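You operate a simulated robot arm through the tools that you are given. There is no shell and no other tool.

You run a simulated two-armed robot. Do the job below in one go: nothing can be reset, and whatever is moved stays where it is left.

## Task
Flip the rocker to Closed, rack the purple-band cup, turn the knob to 30 ml.
Fine: centre the slider before the cup comes out; spill nothing.
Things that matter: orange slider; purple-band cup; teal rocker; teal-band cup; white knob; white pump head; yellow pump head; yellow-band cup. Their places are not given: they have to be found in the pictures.

The check looks at the end state, three seconds after you hand in, the way a careful person would. Anything else that was tipped, shoved, dropped, spilled or broken makes it a failure.

## Robot
Two 7-joint arms with fingered hands on one trunk that stands fixed in place. Base frame: the origin is at the foot of the trunk, x ahead of it, y to its left, z up. Units: m, degrees, N and s.
The left shoulder is at [0.038, 0.173, 1.191], the right one opposite. With the tool pointing down near the work surface each hand reaches from about 0.1 to 0.76 m from the base axis, measured 20 degrees to its own side. Payload 3.5 kg a hand.
The tool frame of a hand sits at the grasp point between the pads (the TCP): z along the fingers, y along the line on which they close. The tips reach 0.025 m beyond it. The gripper opens to 0.088 m; its body begins 0.029 m behind the TCP. The gripper is a hand of 3 fingers: y runs from the thumb to the fingers, the wrist lies at [-0.013, -0.097, -0.162] in the tool frame, and closing takes about 1.5 s.
Orientation is told as [roll, pitch, yaw] about the base's x, y, z axes, in that order, counted from this pose: with the fingers straight down and the wrist toward the robot, the tool's x, y and z point along [0, 1, 0], [1, 0, 0] and [0, 0, -1] of the base frame.

## Interface
- The arms move only by the tool nudge_tool. It takes "left_commands", "right_commands" or both (then of equal length, played together; a hand with none holds still); each is one flat list of numbers, 7 for each row, row after row: the shift along the base's x, y, z in m, then the turn, a rotation vector about the base's x, y, z in degrees, then the finger opening in m, from 0 to 0.088. In form: [x, y, z, ax, ay, az, jaw, x, y, z, ax, ay, az, jaw, ...]. A call has 1 to 20 rows; each row is the pose to reach, as a shift and turn from the pose commanded when the call began. A row lasts 0.2 s, in which the tool goes at most 0.05 m and 8.6 degrees; a call with a longer step from one row to the next is refused whole, and so is a gripper value outside its range. Where a pose cannot be reached the arm comes as near as it can. A force on the tool above 40 N (or 10 N above the force at the start of the call, whichever is more), or a blocked arm, ends the call early, and 0.2 s more pass. The fingers move at their own pace (about 0.072 m/s each) and stop on an object; they squeeze with about 33 N. The grip force told is the motor's: it shows also when the fingers shut on nothing. Time passes only in rows, and 0.2 s behind the last, so rows that repeat a pose let the fingers close. The reply holds the time, the measured pose of the TCP, the force on the tool along the base axes, the opening and the grip force, in the units named above and with some noise, with the torque about the TCP (base axes, N m) and any sound that the robot's microphone picked up.
- Cameras (640 x 400 px; columns grow to the right, rows downward): "scene" is now at [0.1218, -0.0387, 1.4229]; the picture's right is [-0.42, -0.91, 0.04], its down [-0.50, 0.20, -0.84] and it looks along [0.76, -0.37, -0.54] (base axes); focal length 336 px, centre (320, 200). "left" rides on the left gripper at [-0.058, -0.085, -0.099] in its tool frame; the picture's right is [-0.67, -0.35, 0.66], its down [0.69, -0.63, 0.37] and it looks along [0.28, 0.69, 0.66] (tool axes); focal length 261 px, centre (320, 200). "right" rides on the right gripper at [0.058, -0.085, -0.099] in its tool frame; the picture's right is [-0.67, 0.35, -0.66], its down [-0.69, -0.63, 0.37] and it looks along [-0.29, 0.69, 0.66] (tool axes); focal length 261 px, centre (320, 200).
- grab_frame(camera): a new picture of that camera. No time passes.
- lift_body(by): moves the trunk up (or, below 0, down) by that many m; the arms and the scene camera ride with it, the base frame stays. It gives what a move gives, with no picture.
- hand_shape(shape, hand): the hand has 3 fingers and takes this shape, open, in about a second: jaw (thumb against the fingers, like two jaws); tri (thumb and two fingers); tip (a fingertip pinch); poke (one finger out to press); point (the index stretched); flat (the hand flat); cup (the hand cupped); fist (a fist). The gripper value then closes the fingers along that shape, each until it touches; the sizes above hold for jaw. It gives what a move gives, with no picture.
- pan_tilt(pan, tilt): turns the head with the scene camera to pan (to the left, within 86 degrees either way) and tilt (down, from -29 to 69), counted from straight ahead of the robot (the tilt from the chest, where the trunk bows). It gives what a move gives.
- measure_at(camera, pixels): for up to 12 pixels [column, row] of the newest picture of that camera ("zoom" is the newest enlarged one), the place [x, y, z] in the base frame of the surface seen there, good to about 0.002 m. No time passes.
- enlarge(camera, box): a new picture of the part [left, top, right, bottom] of that camera's present view, enlarged. No time passes.
- sign_off(): hands the job in; it is judged then, once.

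Open the grippers and draw the arms clear of the work before you hand the job in, unless the task says otherwise.

The tools are called as name(argument=value, ...) on one line, values as JSON. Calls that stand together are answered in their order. nudge_tool: Moves the arms, as the interface text tells. Its arguments: {"type":"object","properties":{"left_commands":{"type":"array","items":{"type":"number"}},"right_commands":{"type":"array","items":{"type":"number"}}},"required":[]} The other tools are called the same way: lift_body (by) moves the trunk up or down; hand_shape (shape, hand) gives the hand a shape; pan_tilt (pan, tilt) turns the head that bears the scene camera; grab_frame (camera) takes a picture; measure_at (camera, pixels) gives the place of the surface under pixels of a picture; enlarge (camera, box) takes an enlarged picture of a part of a camera's view; sign_off () hands the job in.

At the start:

```text
time_s: 0.0
left_tcp_pos: [0.4646, -0.0482, 1.2129]
left_ee_rot: [-0.1, 0.0, 0.0]
left_contact_force: [-0.3, -0.6, -0.2]
left_torque: [0.01, 0.01, 0.02]
left_opening: 0.0878
left_gripper_force: 0.0
left_shape: jaw
right_tcp_pos: [0.3583, -0.381, 1.206]
right_ee_rot: [0.0, 0.0, 0.0]
right_contact_force: [0.4, 0.8, -0.4]
right_torque: [0.0, 0.01, -0.01]
right_opening: 0.0879
right_gripper_force: 0.0
right_shape: jaw
trunk travel left (down, up): [-0.27, 0.185]
head pan, tilt (commanded): [-24.7, 27.9]
```

scene: 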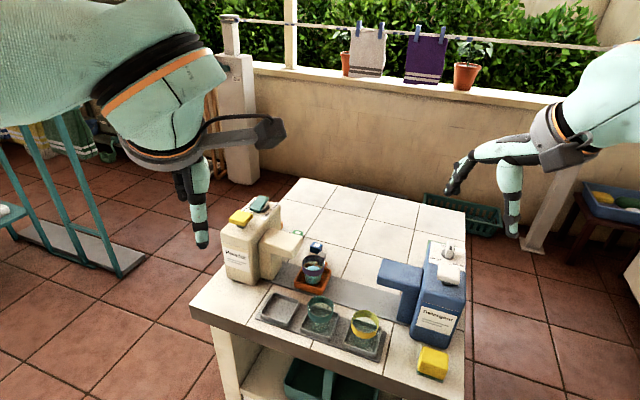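
right: 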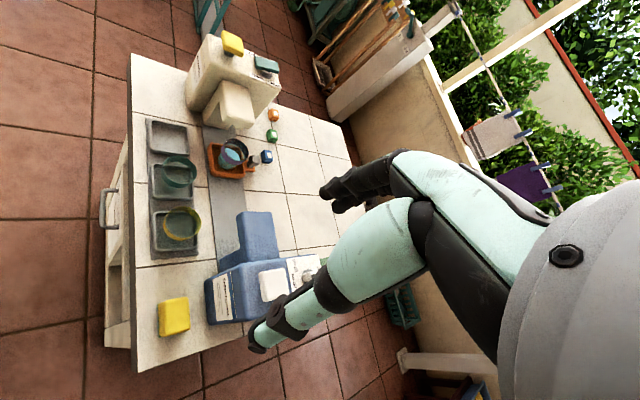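
left: 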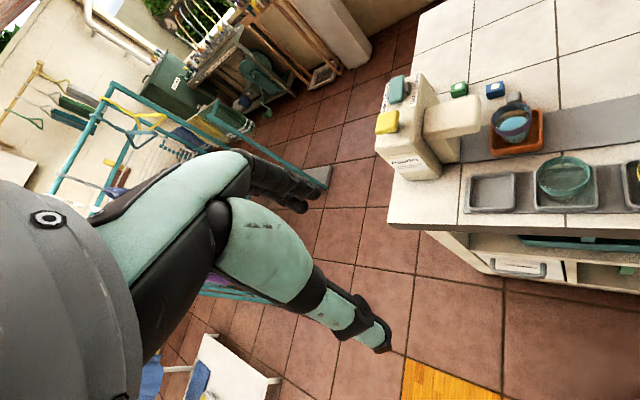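

The scene picture shows a white table with a cream dispenser (around 255,245), a blue dispenser (435,295), an orange slider holding a cup (312,272) and three grey bays (280,310), (320,318), (365,335). I enlarge these for details.

enlarge(camera="scene", box=[210, 180, 350, 300])

enlarge(camera="scene", box=[240, 230, 400, 370])

enlarge(camera="scene", box=[360, 220, 500, 390])

enlarge(camera="right", box=[130, 20, 300, 190])

enlarge(camera="left", box=[370, 60, 640, 230])

```text
3.33 times, centred on (280, 240) of scene
```

zoom: 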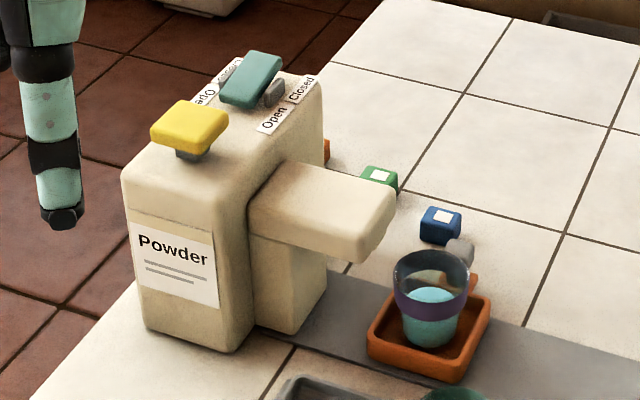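

```text
2.86 times, centred on (320, 300) of scene
```

zoom: 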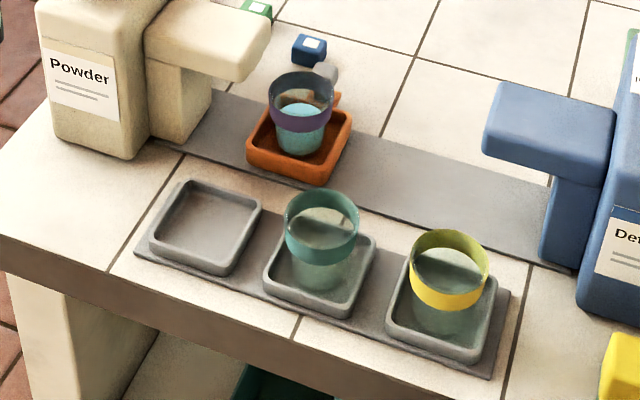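

```text
2.35 times, centred on (430, 305) of scene
```

zoom: 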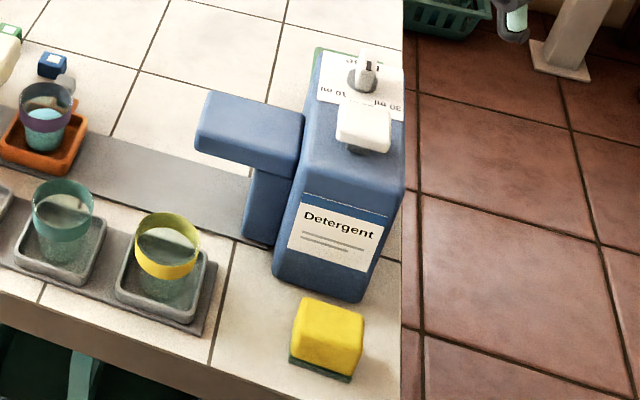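

```text
2.35 times, centred on (215, 105) of right
```

zoom: 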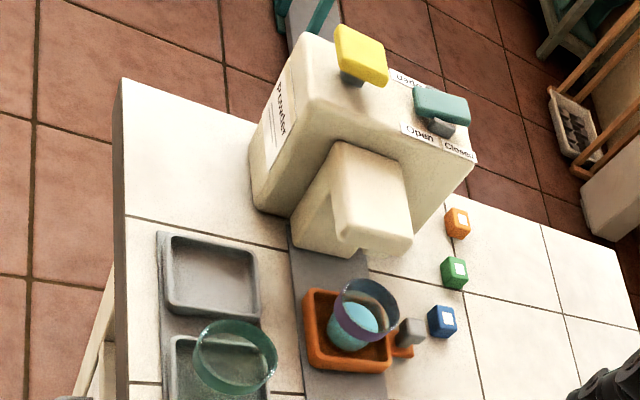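

```text
2.35 times, centred on (505, 145) of left
```

zoom: 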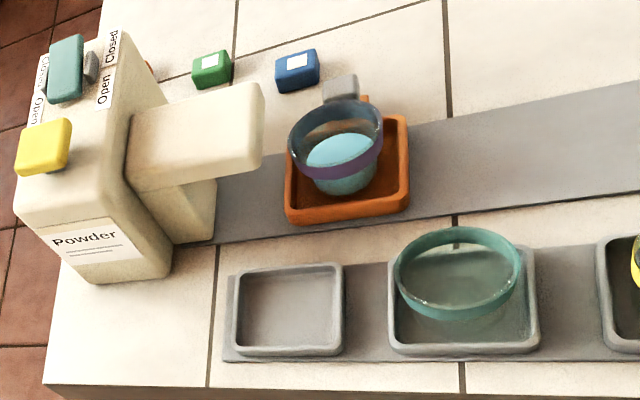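

The purple-band cup stands in the orange slider near the cream (Powder) dispenser; the first bay (left, zoom 200,225) is empty. I measure the main parts.

measure_at(camera="scene", pixels=[[280, 311], [320, 300], [365, 312], [312, 258], [298, 288], [325, 290], [317, 246], [258, 203], [241, 217], [448, 252], [449, 272], [350, 290]])

pan_tilt(pan=-24, tilt=48)

```text
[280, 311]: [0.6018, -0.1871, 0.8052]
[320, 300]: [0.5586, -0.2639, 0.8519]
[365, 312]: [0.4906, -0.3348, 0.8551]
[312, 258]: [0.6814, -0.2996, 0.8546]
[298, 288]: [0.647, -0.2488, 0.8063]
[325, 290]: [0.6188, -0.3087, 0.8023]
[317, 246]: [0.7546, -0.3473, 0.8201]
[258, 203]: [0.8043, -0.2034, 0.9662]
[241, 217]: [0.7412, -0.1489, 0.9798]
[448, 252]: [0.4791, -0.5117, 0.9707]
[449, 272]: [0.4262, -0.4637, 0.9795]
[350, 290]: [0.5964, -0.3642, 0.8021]
```

```text
time_s: 0.8
left_tcp_pos: [0.4627, -0.0484, 1.2138]
left_ee_rot: [0.0, 0.0, 0.0]
left_contact_force: [-0.5, 0.5, 0.2]
left_torque: [-0.02, 0.05, 0.0]
left_opening: 0.0877
left_gripper_force: 0.1
left_shape: jaw
right_tcp_pos: [0.358, -0.3803, 1.2067]
right_ee_rot: [0.1, 0.0, 0.0]
right_contact_force: [0.5, 0.0, 0.3]
right_torque: [0.02, -0.03, 0.01]
right_opening: 0.0874
right_gripper_force: 0.0
right_shape: jaw
trunk travel left (down, up): [-0.27, 0.185]
head pan, tilt (commanded): [-24.0, 48.0]
```

I look at the scene from the new head angle.

grab_frame(camera="scene")

```text
taken
```

scene: 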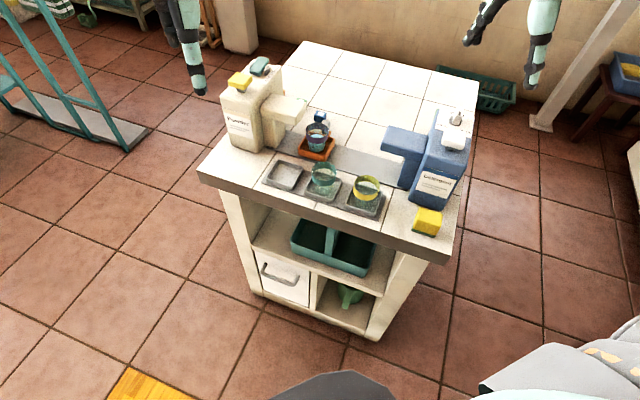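

The table is in full view now; I enlarge the work area, the rocker and the knob.

enlarge(camera="scene", box=[250, 90, 400, 220])

measure_at(camera="zoom", pixels=[[295, 135], [300, 75], [285, 230], [220, 250], [340, 260], [370, 210], [160, 370], [470, 540], [320, 100], [250, 300], [395, 235], [450, 250]])

enlarge(camera="scene", box=[210, 45, 310, 125])

enlarge(camera="scene", box=[400, 90, 490, 160])

```text
3.08 times, centred on (325, 155) of scene
```

zoom: 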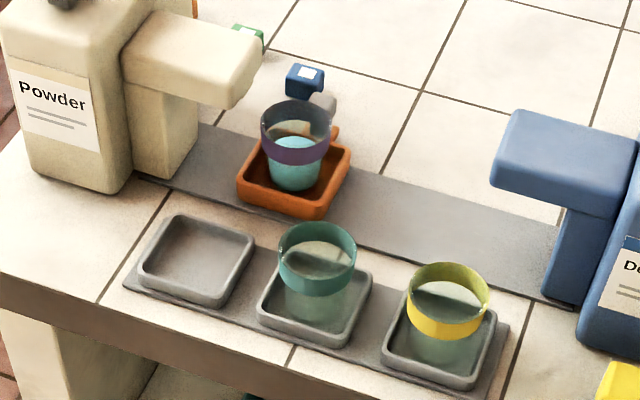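

```text
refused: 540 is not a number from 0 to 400
```

```text
5.00 times, centred on (260, 85) of scene
```

zoom: 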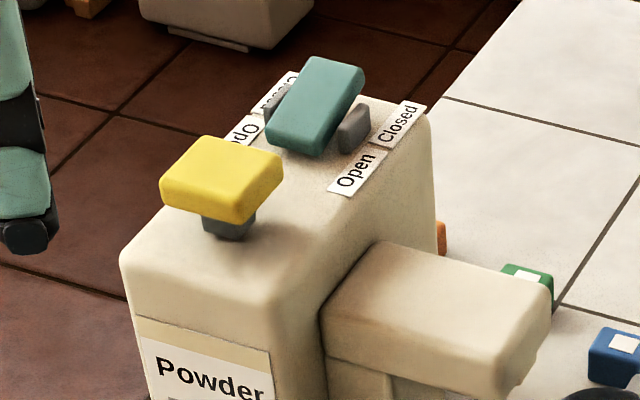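

```text
5.71 times, centred on (445, 125) of scene
```

zoom: 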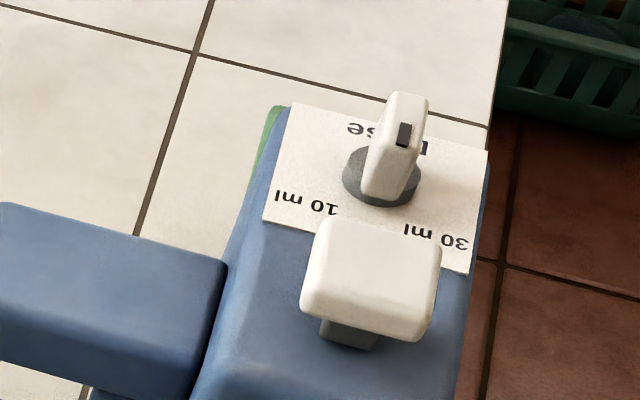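

The rocker (zoom 1) is teal with Open/Closed labels; the knob plate (zoom 2) carries 10 ml / 30 ml / Dose upside down. I re-enlarge the work area and measure for the table's axes.

enlarge(camera="scene", box=[250, 90, 400, 220])

measure_at(camera="zoom", pixels=[[180, 222], [252, 244], [215, 303], [140, 272], [195, 260], [295, 165], [298, 135], [265, 120], [330, 120], [240, 195], [318, 215], [348, 155]])

measure_at(camera="zoom", pixels=[[335, 131], [322, 100], [305, 80], [315, 285], [280, 250], [355, 255], [317, 225], [450, 265], [410, 290], [490, 300], [355, 250], [545, 295]])

```text
3.08 times, centred on (325, 155) of scene
```

zoom: 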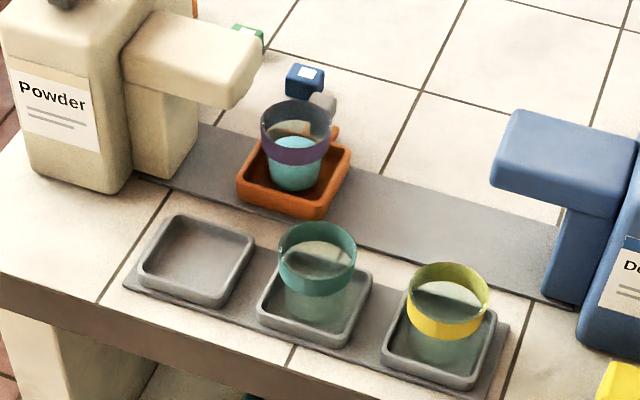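

```text
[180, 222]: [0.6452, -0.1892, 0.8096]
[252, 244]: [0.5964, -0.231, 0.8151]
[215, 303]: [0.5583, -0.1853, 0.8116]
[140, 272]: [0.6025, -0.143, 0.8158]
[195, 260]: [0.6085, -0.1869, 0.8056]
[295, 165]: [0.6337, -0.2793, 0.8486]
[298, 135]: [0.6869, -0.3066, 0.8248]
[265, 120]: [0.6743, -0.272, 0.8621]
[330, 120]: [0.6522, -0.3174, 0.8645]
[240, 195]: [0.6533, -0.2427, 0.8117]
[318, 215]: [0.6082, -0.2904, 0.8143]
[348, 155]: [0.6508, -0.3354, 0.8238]
```

```text
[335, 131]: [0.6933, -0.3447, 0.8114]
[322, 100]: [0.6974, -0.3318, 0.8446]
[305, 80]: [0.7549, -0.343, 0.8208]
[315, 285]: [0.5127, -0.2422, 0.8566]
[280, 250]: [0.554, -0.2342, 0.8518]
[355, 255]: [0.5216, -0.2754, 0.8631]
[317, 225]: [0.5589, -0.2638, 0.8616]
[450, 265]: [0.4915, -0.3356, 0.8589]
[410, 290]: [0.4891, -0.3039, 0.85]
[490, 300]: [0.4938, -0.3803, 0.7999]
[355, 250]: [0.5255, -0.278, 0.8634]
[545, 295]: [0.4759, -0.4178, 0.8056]
```

Enlargements give real detail, so I zoom tightly on the rocker, the slider with its grey peg, and the knob from the wrist cameras and scene.

enlarge(camera="right", box=[215, 20, 285, 85])

enlarge(camera="right", box=[195, 95, 285, 185])

enlarge(camera="right", box=[200, 200, 330, 330])

enlarge(camera="left", box=[440, 70, 560, 160])

enlarge(camera="left", box=[370, 65, 430, 150])

```text
6.15 times, centred on (250, 52) of right
```

zoom: 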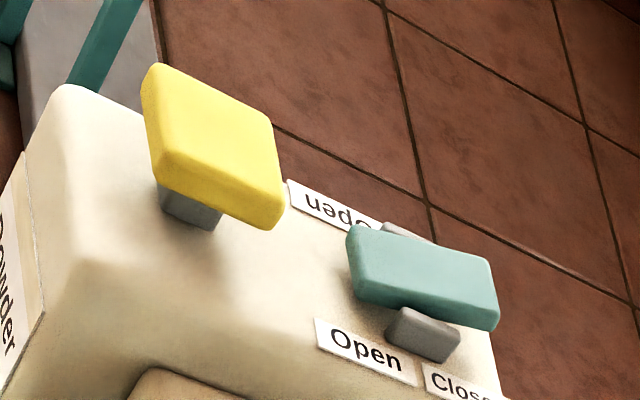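

```text
4.44 times, centred on (240, 140) of right
```

zoom: 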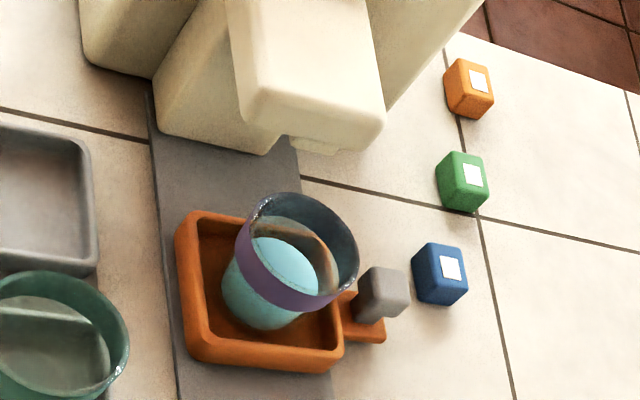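

```text
3.08 times, centred on (265, 265) of right
```

zoom: 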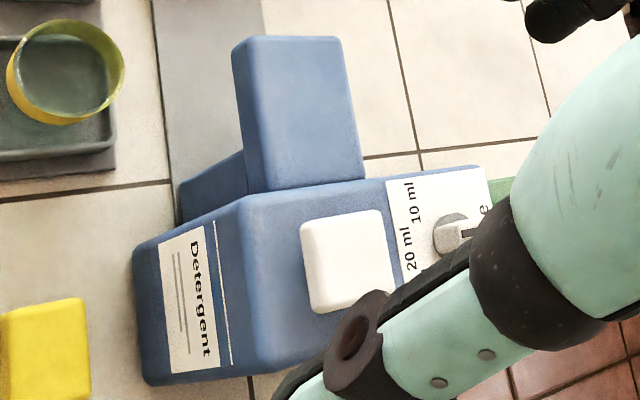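

```text
4.44 times, centred on (500, 115) of left
```

zoom: 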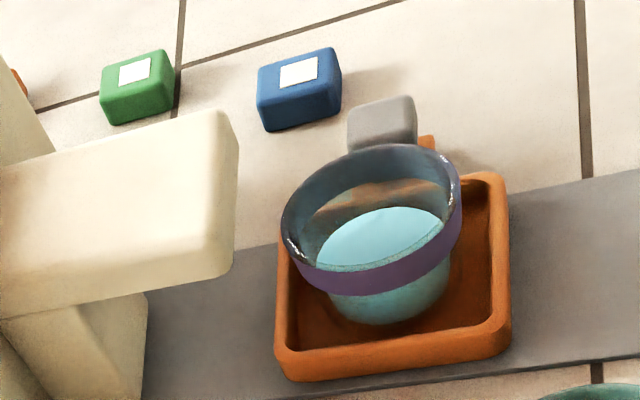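

```text
4.71 times, centred on (400, 108) of left
```

zoom: 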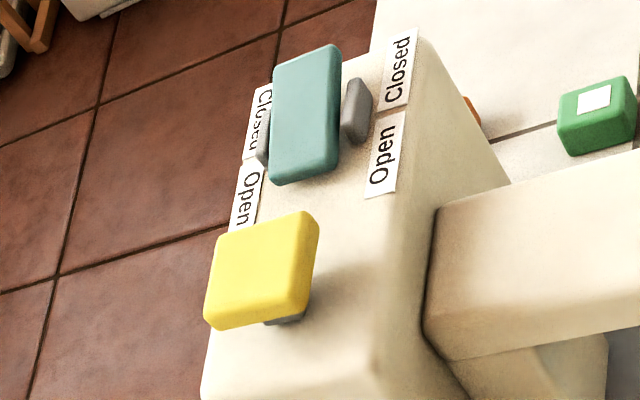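

The rocker's far end (Closed side) stands up over a grey pivot, and the slider has a tab with a grey peg at its far side. I measure rocker, bay plate, rail and nozzles in the scene view.

enlarge(camera="scene", box=[210, 45, 310, 125])

measure_at(camera="zoom", pixels=[[315, 65], [355, 75], [275, 135], [318, 148], [318, 105], [390, 125], [350, 170], [352, 128], [222, 165], [430, 120], [270, 290], [150, 250]])

enlarge(camera="scene", box=[370, 95, 490, 215])

measure_at(camera="zoom", pixels=[[60, 110], [175, 150], [80, 150], [140, 170], [50, 95], [150, 195], [250, 210], [300, 75], [400, 85], [250, 125], [330, 60], [400, 105]])

```text
5.00 times, centred on (260, 85) of scene
```

zoom: 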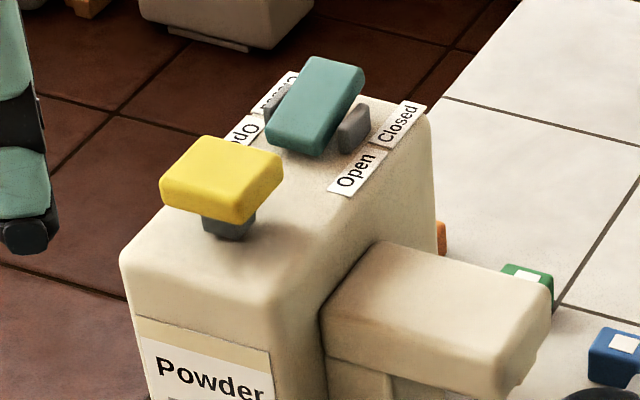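

```text
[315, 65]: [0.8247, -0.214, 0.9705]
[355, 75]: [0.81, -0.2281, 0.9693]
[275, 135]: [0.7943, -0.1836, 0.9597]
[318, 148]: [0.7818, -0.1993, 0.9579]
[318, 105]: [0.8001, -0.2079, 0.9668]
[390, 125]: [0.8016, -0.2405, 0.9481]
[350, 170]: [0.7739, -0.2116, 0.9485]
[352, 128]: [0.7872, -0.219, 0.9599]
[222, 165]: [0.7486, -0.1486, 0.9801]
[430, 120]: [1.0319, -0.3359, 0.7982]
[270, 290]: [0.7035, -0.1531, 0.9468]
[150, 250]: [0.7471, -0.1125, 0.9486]
```

```text
3.33 times, centred on (430, 155) of scene
```

zoom: 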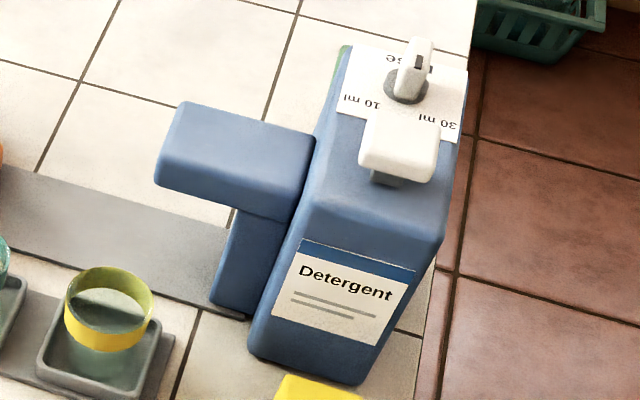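

```text
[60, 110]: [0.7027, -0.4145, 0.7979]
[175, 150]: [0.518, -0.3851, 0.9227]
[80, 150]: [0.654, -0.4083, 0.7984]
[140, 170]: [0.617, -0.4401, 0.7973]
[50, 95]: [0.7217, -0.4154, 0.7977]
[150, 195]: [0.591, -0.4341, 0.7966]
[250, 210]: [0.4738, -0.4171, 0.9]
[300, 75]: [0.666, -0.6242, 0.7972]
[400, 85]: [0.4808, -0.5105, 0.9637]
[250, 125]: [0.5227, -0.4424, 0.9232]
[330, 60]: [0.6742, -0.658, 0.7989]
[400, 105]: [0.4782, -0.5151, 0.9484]
```

I zoom more tightly on the knob with the scene camera, to read which way it points.

enlarge(camera="scene", box=[432, 100, 480, 140])

measure_at(camera="zoom", pixels=[[330, 110], [300, 150], [280, 240], [335, 250], [310, 130], [250, 250], [130, 210], [520, 300], [180, 60], [520, 170], [400, 230], [270, 370]])

```text
10.00 times, centred on (456, 120) of scene
```

zoom: 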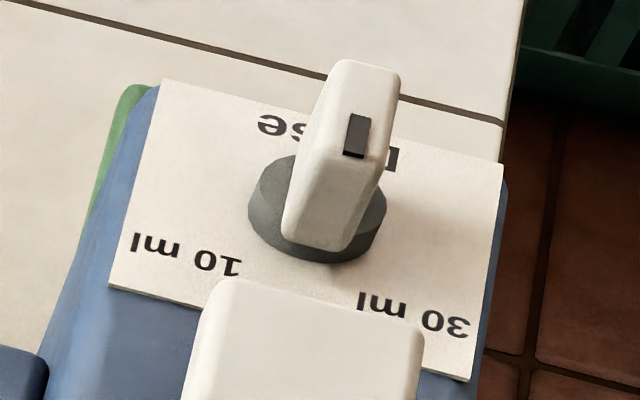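

```text
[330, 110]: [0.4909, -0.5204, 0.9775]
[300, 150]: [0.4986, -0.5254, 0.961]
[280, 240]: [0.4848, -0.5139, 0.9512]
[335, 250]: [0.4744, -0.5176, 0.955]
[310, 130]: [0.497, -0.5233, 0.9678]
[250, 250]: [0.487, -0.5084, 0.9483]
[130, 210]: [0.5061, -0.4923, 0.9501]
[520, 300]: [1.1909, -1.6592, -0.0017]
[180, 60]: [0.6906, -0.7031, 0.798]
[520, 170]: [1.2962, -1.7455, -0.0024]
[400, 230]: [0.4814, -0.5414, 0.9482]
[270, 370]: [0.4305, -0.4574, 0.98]
```

The bar's top carries a black mark near the end facing the robot; I measure the bar's top face to get its direction.

measure_at(camera="zoom", pixels=[[345, 70], [390, 80], [365, 75], [340, 120], [357, 135], [375, 140], [330, 165], [350, 170], [365, 175], [310, 200], [330, 215], [345, 220]])

measure_at(camera="zoom", pixels=[[362, 100], [385, 110], [350, 100], [320, 165], [360, 165], [380, 170], [355, 195], [360, 215], [325, 190], [310, 235], [290, 220], [315, 170]])

```text
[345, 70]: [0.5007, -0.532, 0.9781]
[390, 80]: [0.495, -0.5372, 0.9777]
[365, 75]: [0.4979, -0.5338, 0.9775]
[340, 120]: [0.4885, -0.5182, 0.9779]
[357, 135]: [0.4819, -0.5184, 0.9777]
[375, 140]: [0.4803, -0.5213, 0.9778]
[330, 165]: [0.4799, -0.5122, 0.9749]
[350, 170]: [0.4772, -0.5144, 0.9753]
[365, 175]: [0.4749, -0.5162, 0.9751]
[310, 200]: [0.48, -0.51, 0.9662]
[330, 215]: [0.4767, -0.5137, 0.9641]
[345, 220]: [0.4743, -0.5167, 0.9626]
```

```text
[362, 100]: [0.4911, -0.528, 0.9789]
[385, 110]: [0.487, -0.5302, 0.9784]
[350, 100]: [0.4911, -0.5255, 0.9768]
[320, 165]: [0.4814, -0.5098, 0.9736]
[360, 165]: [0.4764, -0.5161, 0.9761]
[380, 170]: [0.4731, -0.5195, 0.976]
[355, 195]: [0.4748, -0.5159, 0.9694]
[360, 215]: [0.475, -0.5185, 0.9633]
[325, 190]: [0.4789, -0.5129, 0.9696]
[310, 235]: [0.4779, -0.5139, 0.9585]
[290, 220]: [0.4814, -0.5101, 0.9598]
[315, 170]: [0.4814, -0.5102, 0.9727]
```

The bar lies along the table's across axis with its mark toward the (hidden) 20 ml label. I measure the labels and plate corners to get target angle.

measure_at(camera="zoom", pixels=[[185, 255], [140, 243], [232, 268], [415, 315], [362, 300], [465, 328], [285, 127], [165, 85], [498, 168], [115, 283], [460, 375], [320, 250]])

enlarge(camera="right", box=[265, 240, 325, 290])

measure_at(camera="zoom", pixels=[[200, 120], [180, 220], [240, 150], [300, 200], [230, 250], [150, 60], [350, 60], [340, 190], [140, 250], [200, 80], [270, 170], [320, 200]])

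```text
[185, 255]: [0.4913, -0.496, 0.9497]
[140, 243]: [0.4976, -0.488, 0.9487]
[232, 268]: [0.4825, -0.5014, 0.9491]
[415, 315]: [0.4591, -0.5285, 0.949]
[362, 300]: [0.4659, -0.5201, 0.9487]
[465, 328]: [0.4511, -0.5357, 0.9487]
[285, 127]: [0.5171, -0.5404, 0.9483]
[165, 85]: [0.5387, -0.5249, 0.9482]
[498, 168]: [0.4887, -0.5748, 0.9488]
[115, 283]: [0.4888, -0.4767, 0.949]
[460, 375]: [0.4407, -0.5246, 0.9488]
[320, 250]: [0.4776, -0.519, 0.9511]
```

```text
8.00 times, centred on (295, 265) of right
```

zoom: 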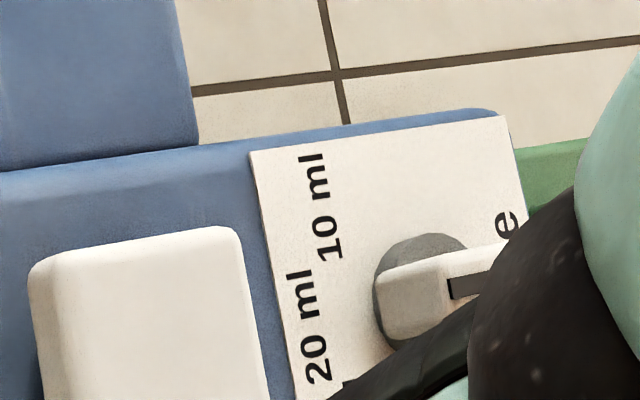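

```text
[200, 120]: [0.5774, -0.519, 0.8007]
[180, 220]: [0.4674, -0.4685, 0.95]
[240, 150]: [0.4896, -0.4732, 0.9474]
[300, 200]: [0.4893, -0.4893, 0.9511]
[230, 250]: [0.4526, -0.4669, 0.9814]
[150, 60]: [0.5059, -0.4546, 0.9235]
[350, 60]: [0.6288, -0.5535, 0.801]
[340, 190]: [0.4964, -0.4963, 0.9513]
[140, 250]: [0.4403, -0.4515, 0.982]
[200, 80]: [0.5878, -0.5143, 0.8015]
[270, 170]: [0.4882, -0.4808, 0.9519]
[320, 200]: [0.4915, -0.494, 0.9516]
```

The labels sit about 52° either side of 20 ml around a knob centre near (0.488,-0.525). I look at the hand's finger build and zoom on the slider with cup.

enlarge(camera="scene", box=[450, 0, 600, 110])

enlarge(camera="scene", box=[285, 100, 345, 170])

measure_at(camera="zoom", pixels=[[285, 150], [345, 165], [300, 100], [385, 190], [350, 90], [260, 205], [400, 215], [310, 250], [365, 262], [440, 140], [420, 95], [200, 300]])

grab_frame(camera="right")

```text
3.64 times, centred on (525, 55) of scene
```

zoom: 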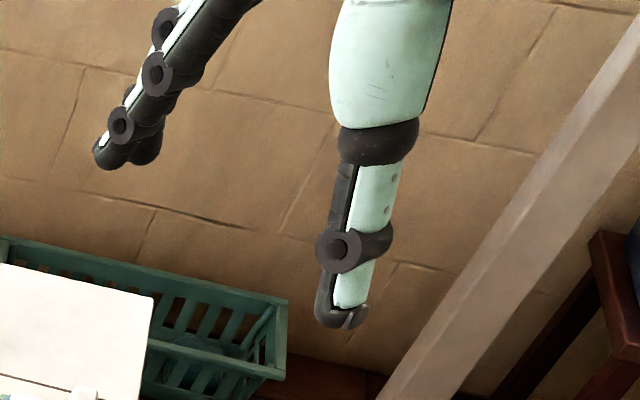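

```text
5.71 times, centred on (315, 135) of scene
```

zoom: 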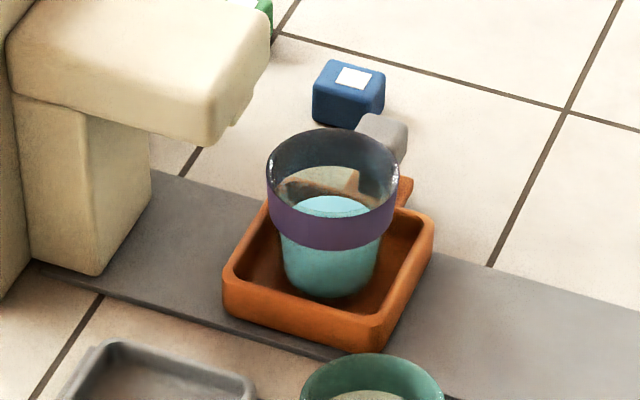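

```text
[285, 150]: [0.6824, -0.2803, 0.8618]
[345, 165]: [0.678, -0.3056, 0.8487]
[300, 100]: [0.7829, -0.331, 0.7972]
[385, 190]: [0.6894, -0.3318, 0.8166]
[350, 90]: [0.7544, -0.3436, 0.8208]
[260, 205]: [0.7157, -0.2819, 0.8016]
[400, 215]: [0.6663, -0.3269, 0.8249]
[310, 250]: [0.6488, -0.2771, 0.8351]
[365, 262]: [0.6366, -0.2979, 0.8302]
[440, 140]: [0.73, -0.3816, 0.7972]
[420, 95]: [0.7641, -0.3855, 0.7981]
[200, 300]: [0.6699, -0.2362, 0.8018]
```

```text
taken
```

right: 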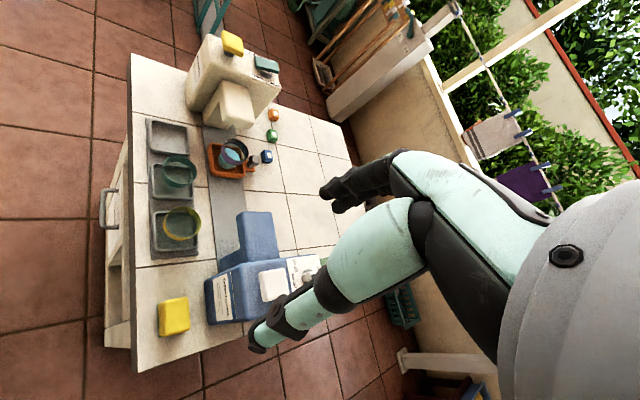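

The fingers form a thumb against a paired finger. I measure the purple band's outer surface and rim to fix the cup axis and size.

enlarge(camera="scene", box=[300, 115, 330, 155])

measure_at(camera="zoom", pixels=[[210, 150], [250, 190], [320, 205], [400, 190], [430, 150], [320, 175], [320, 235], [240, 170], [400, 170], [320, 20], [270, 20], [380, 25]])

measure_at(camera="zoom", pixels=[[320, 280], [250, 260], [380, 270], [320, 310], [280, 100], [350, 100], [220, 120], [420, 100], [300, 140], [360, 140], [320, 325], [330, 60]])

```text
10.00 times, centred on (315, 135) of scene
```

zoom: 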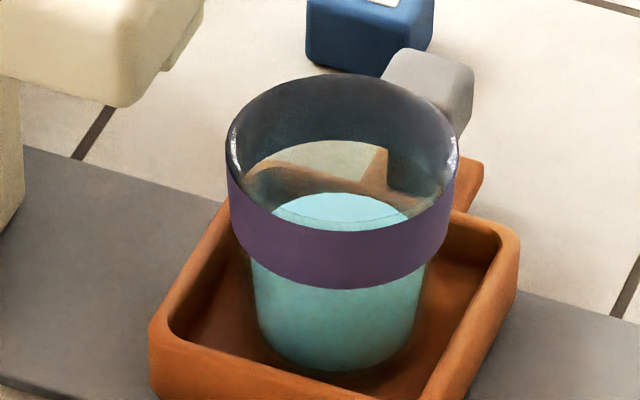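

```text
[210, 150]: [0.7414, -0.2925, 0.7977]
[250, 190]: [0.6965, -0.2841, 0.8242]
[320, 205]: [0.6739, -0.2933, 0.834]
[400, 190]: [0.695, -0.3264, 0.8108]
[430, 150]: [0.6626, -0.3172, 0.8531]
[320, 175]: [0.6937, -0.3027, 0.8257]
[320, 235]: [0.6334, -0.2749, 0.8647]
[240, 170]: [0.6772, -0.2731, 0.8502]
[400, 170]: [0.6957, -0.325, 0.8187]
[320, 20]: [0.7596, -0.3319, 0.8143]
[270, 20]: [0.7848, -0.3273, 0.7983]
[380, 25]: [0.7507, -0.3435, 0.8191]
```

```text
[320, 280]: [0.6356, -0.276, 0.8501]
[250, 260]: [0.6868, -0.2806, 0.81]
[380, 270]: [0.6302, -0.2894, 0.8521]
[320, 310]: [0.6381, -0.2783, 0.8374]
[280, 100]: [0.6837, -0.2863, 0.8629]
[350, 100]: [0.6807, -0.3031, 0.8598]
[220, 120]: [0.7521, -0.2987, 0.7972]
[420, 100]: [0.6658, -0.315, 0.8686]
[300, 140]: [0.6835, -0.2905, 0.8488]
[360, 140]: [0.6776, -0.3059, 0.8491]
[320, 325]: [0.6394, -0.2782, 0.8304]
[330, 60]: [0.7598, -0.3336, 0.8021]
```

The cup is about 0.055 m wide, centred near (0.655,-0.290), rim at z≈0.87. Next I measure the rail's edges and the nozzles to find the centre position and the table's yaw.

enlarge(camera="scene", box=[275, 115, 345, 175])

measure_at(camera="zoom", pixels=[[40, 200], [90, 222], [140, 245], [330, 330], [400, 345], [160, 112], [200, 128], [520, 250], [560, 262], [260, 60], [180, 100], [50, 120]])

enlarge(camera="scene", box=[340, 120, 430, 200])

measure_at(camera="zoom", pixels=[[280, 60], [285, 110], [310, 130], [480, 170], [300, 50], [440, 60], [410, 300], [380, 280], [450, 310], [100, 130], [200, 225], [100, 195]])

```text
6.67 times, centred on (310, 145) of scene
```

zoom: 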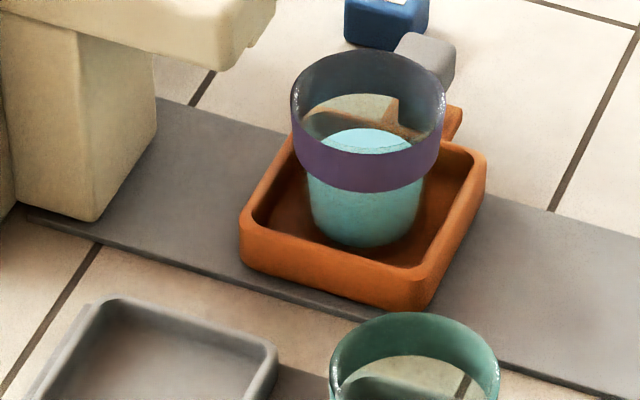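

```text
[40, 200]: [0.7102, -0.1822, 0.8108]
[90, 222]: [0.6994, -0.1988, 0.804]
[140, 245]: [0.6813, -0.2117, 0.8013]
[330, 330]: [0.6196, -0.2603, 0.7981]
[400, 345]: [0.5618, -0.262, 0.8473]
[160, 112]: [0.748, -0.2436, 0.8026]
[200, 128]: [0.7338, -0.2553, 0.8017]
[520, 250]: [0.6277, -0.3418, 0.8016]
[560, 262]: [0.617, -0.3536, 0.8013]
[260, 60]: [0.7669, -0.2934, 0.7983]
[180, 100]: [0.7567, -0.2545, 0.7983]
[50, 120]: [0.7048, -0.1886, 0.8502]
```

```text
5.00 times, centred on (385, 160) of scene
```

zoom: 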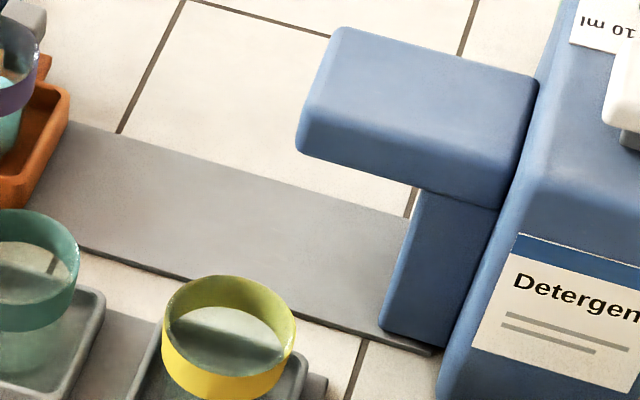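

```text
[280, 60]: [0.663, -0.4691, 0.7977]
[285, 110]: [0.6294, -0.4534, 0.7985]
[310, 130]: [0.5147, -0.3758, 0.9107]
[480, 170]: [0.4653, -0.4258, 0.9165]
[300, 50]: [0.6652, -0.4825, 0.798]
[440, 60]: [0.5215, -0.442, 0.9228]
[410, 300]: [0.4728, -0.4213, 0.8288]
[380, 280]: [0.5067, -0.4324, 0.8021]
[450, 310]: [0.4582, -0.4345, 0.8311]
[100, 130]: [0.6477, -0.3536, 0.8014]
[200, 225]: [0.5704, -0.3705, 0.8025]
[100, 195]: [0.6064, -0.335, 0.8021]
```

I measure the rail corners and the two nozzle tips for the symmetric centre.

measure_at(camera="zoom", pixels=[[431, 350], [425, 345], [300, 140], [312, 90], [345, 30], [390, 325], [385, 300], [415, 210], [410, 168], [320, 60], [340, 150], [420, 230]])

enlarge(camera="scene", box=[245, 85, 315, 155])

measure_at(camera="zoom", pixels=[[305, 340], [310, 325], [345, 345], [400, 250], [430, 235], [520, 100], [495, 160], [515, 130], [430, 170], [460, 180], [500, 110], [380, 310]])

```text
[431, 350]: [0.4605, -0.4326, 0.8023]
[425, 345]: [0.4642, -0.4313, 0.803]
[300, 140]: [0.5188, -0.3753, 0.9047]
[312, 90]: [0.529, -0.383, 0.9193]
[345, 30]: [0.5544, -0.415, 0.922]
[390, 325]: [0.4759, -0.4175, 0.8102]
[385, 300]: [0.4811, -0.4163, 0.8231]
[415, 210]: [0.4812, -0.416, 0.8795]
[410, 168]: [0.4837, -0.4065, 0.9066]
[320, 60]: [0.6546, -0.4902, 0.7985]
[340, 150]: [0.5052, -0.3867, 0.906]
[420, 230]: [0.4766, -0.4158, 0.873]
```

```text
5.71 times, centred on (280, 120) of scene
```

zoom: 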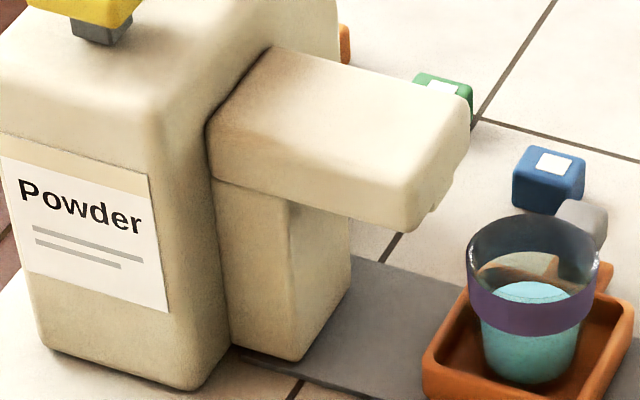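

```text
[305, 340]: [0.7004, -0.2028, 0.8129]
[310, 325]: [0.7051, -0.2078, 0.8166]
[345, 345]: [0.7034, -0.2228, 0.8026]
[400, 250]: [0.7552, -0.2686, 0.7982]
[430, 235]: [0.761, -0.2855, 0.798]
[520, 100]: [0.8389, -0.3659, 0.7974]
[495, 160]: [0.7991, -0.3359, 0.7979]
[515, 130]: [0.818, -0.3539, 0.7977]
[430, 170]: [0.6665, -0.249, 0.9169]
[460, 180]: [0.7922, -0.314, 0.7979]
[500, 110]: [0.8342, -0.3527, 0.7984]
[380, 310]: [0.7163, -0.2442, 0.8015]
```

By symmetry (pillar faces and nozzle tips) the slider's centre lies at about (0.612,-0.330), 0.058 m along the rail from its present place. Before acting I look at the hands to learn the fingers' shape and thickness.

pan_tilt(pan=-20, tilt=20)

grab_frame(camera="scene")

```text
time_s: 1.8
left_tcp_pos: [0.4644, -0.0481, 1.2137]
left_ee_rot: [0.0, 0.0, -0.1]
left_contact_force: [-0.1, 0.6, -0.7]
left_torque: [-0.02, 0.04, 0.02]
left_opening: 0.0874
left_gripper_force: 0.1
left_shape: jaw
right_tcp_pos: [0.3571, -0.3812, 1.2063]
right_ee_rot: [0.0, 0.0, -0.1]
right_contact_force: [0.7, -0.1, -0.3]
right_torque: [0.02, 0.03, 0.0]
right_opening: 0.0877
right_gripper_force: 0.0
right_shape: jaw
trunk travel left (down, up): [-0.27, 0.185]
head pan, tilt (commanded): [-20.0, 20.0]
```

```text
taken
```

scene: 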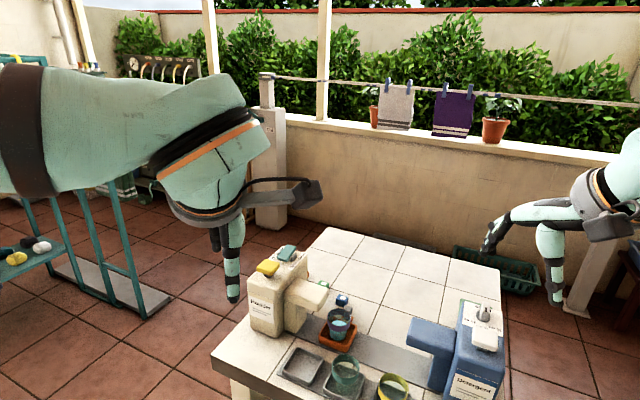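

I zoom on the right hand's fingers with its own camera and measure points on them.

enlarge(camera="right", box=[230, 130, 450, 360])

measure_at(camera="zoom", pixels=[[195, 110], [205, 135], [250, 100], [310, 80], [60, 380], [75, 360], [130, 330], [160, 380], [200, 300], [90, 395], [240, 150], [350, 70]])

enlarge(camera="scene", box=[470, 160, 640, 310])

measure_at(camera="zoom", pixels=[[60, 235], [75, 240], [110, 190], [170, 150], [300, 350], [330, 360], [305, 290], [340, 290], [300, 240], [350, 240], [320, 310], [340, 200]])

```text
1.74 times, centred on (340, 245) of right
```

zoom: 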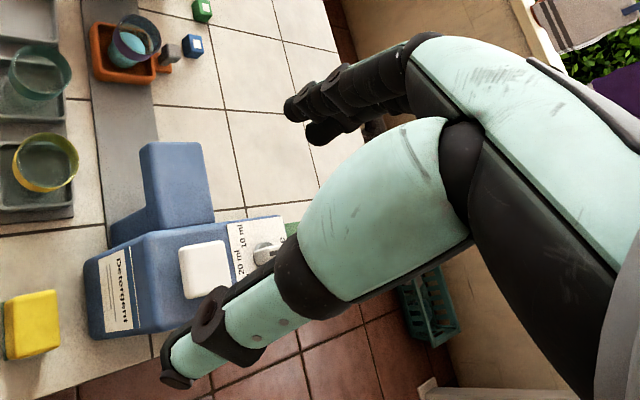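

```text
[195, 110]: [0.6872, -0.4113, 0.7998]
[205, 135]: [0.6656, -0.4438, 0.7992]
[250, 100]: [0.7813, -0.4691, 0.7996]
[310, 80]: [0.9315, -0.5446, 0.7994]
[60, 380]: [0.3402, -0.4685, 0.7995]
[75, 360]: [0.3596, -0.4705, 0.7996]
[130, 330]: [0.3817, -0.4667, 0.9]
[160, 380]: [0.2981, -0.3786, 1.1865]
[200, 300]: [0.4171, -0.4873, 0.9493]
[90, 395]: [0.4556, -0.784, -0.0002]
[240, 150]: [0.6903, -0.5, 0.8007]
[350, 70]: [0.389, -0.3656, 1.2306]
```

```text
2.67 times, centred on (555, 235) of scene
```

zoom: 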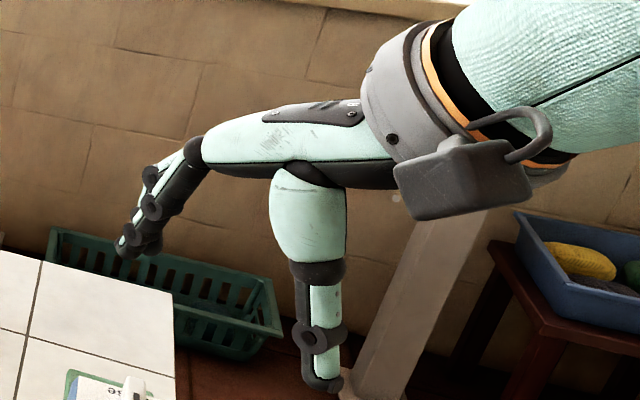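

```text
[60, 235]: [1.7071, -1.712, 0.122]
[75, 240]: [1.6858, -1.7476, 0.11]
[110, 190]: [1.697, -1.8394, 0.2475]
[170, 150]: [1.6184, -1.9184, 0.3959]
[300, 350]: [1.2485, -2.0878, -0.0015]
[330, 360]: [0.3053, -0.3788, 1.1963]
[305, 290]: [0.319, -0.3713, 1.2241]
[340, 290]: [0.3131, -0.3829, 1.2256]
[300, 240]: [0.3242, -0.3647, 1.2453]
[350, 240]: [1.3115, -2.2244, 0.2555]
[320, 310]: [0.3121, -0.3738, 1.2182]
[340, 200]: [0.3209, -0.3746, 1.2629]
```

I measure the finger pair's tips too.

measure_at(camera="zoom", pixels=[[125, 245], [140, 240], [155, 240], [120, 235], [150, 205], [160, 190], [130, 250], [190, 165], [310, 380], [340, 385], [325, 380], [333, 340]])

enlarge(camera="right", box=[310, 150, 390, 230])

measure_at(camera="zoom", pixels=[[130, 170], [150, 190], [200, 230], [220, 240], [280, 180], [300, 160], [260, 220], [350, 140], [330, 220], [140, 180], [180, 170], [400, 150]])

```text
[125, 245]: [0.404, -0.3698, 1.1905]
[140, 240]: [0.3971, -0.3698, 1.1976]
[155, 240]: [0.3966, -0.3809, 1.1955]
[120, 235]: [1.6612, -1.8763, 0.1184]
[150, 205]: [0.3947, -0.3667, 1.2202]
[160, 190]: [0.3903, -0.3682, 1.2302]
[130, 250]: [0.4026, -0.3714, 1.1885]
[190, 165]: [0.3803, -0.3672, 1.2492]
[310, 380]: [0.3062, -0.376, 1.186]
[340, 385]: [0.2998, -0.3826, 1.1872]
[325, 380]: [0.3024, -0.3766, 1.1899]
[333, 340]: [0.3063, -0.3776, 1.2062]
```

```text
5.00 times, centred on (350, 190) of right
```

zoom: 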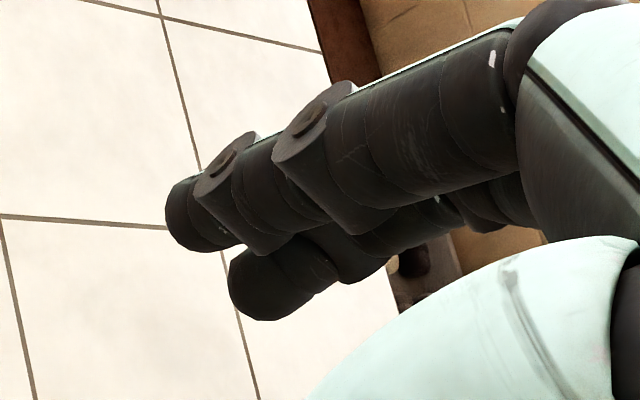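

```text
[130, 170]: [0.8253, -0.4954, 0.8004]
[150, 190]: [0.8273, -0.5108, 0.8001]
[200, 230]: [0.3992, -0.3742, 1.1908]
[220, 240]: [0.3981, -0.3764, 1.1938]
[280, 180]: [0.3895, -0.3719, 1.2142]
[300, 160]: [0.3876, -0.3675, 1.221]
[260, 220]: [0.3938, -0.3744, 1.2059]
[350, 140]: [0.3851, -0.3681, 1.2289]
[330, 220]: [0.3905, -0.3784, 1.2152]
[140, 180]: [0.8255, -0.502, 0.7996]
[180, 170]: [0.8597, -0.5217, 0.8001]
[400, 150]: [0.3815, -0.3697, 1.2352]
```

The hand has a thumb (tool −y) and two fingers about 0.035 m wide in total (tool +y). For the rocker a single finger is better, so I set the right hand to "poke" in free space and look at it.

hand_shape(shape="poke", hand="right")

grab_frame(camera="right")

enlarge(camera="scene", box=[470, 160, 640, 310])

```text
time_s: 2.7
left_tcp_pos: [0.464, -0.0473, 1.2132]
left_ee_rot: [0.0, 0.0, 0.0]
left_contact_force: [0.4, -0.1, 0.1]
left_torque: [-0.02, 0.0, -0.03]
left_opening: 0.0876
left_gripper_force: 0.1
left_shape: jaw
right_tcp_pos: [0.3572, -0.3818, 1.2055]
right_ee_rot: [0.0, 0.1, 0.1]
right_contact_force: [-1.0, 0.7, -0.5]
right_torque: [0.02, -0.02, 0.01]
right_opening: 0.0
right_gripper_force: 0.0
right_shape: poke
trunk travel left (down, up): [-0.27, 0.185]
head pan, tilt (commanded): [-20.0, 20.0]
```

```text
taken
```

right: 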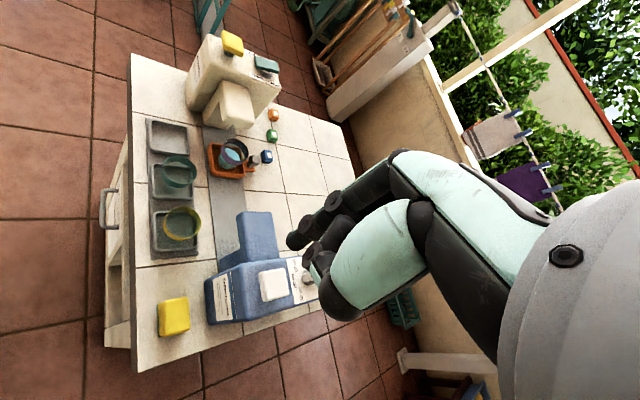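

```text
2.67 times, centred on (555, 235) of scene
```

zoom: 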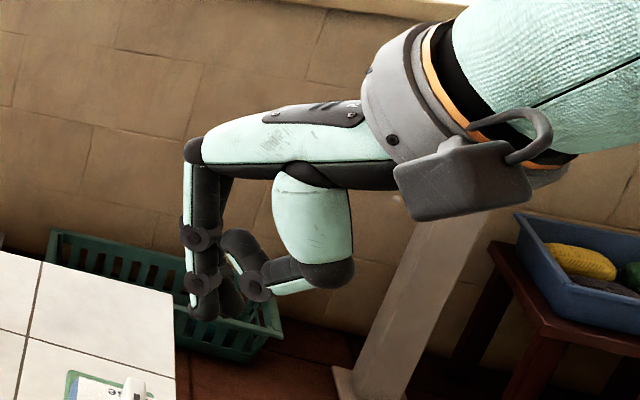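

In poke one finger points down at zoom (203,312); I measure its tip and neighbours.

measure_at(camera="zoom", pixels=[[200, 315], [205, 305], [195, 300], [215, 305], [205, 270], [205, 200], [235, 310], [250, 245], [265, 290], [200, 235], [225, 290], [300, 285]])

enlarge(camera="right", box=[270, 150, 400, 330])

measure_at(camera="zoom", pixels=[[235, 200], [245, 190], [260, 200], [270, 180], [300, 170], [245, 205], [290, 220], [330, 210], [265, 250], [285, 270], [320, 140], [275, 195]])

```text
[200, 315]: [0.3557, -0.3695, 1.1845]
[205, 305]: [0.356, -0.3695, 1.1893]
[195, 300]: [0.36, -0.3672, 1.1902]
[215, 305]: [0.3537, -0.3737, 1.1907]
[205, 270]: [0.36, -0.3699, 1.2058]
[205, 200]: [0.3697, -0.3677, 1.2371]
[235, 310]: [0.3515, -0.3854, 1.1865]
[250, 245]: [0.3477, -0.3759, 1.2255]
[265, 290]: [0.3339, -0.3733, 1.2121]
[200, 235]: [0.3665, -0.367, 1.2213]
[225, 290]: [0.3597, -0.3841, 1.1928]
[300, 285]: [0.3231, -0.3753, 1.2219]
```

```text
2.22 times, centred on (335, 240) of right
```

zoom: 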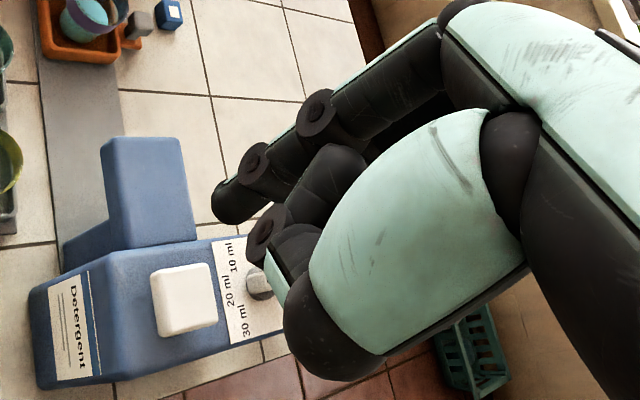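

```text
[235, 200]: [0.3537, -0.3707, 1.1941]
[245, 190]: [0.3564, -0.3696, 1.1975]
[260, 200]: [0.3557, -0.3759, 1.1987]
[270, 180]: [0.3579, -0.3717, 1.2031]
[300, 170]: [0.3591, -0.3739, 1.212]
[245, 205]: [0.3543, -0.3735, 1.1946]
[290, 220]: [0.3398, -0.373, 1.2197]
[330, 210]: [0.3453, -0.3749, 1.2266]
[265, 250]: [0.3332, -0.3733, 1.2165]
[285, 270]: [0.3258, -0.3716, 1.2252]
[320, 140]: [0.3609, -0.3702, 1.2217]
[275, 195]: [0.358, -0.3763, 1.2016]
```

A second finger seems to sit low too (zoom 235,310 → z 1.1865), so I try the "point" shape for comparison.

hand_shape(shape="point", hand="right")

enlarge(camera="scene", box=[470, 160, 640, 310])

enlarge(camera="right", box=[230, 130, 450, 360])

```text
time_s: 3.6
left_tcp_pos: [0.4634, -0.0484, 1.2131]
left_ee_rot: [0.0, -0.1, 0.0]
left_contact_force: [-0.1, 0.1, -1.1]
left_torque: [0.0, 0.0, -0.01]
left_opening: 0.0876
left_gripper_force: 0.1
left_shape: jaw
right_tcp_pos: [0.3574, -0.3809, 1.2058]
right_ee_rot: [-0.1, 0.0, -0.1]
right_contact_force: [0.8, -0.7, -0.5]
right_torque: [0.03, -0.04, -0.04]
right_opening: 0.0
right_gripper_force: 0.0
right_shape: point
trunk travel left (down, up): [-0.27, 0.185]
head pan, tilt (commanded): [-20.0, 20.0]
```

```text
2.67 times, centred on (555, 235) of scene
```

zoom: 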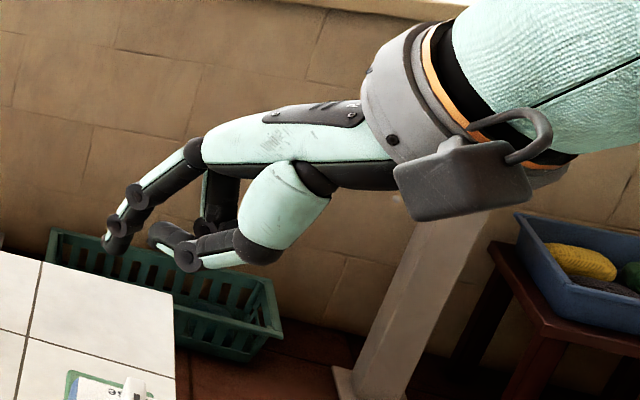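

```text
1.74 times, centred on (340, 245) of right
```

zoom: 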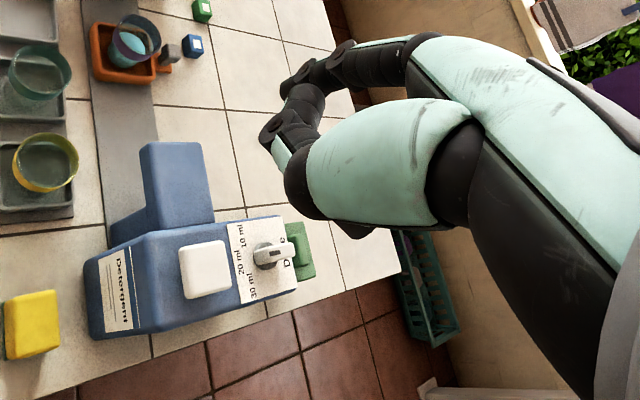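

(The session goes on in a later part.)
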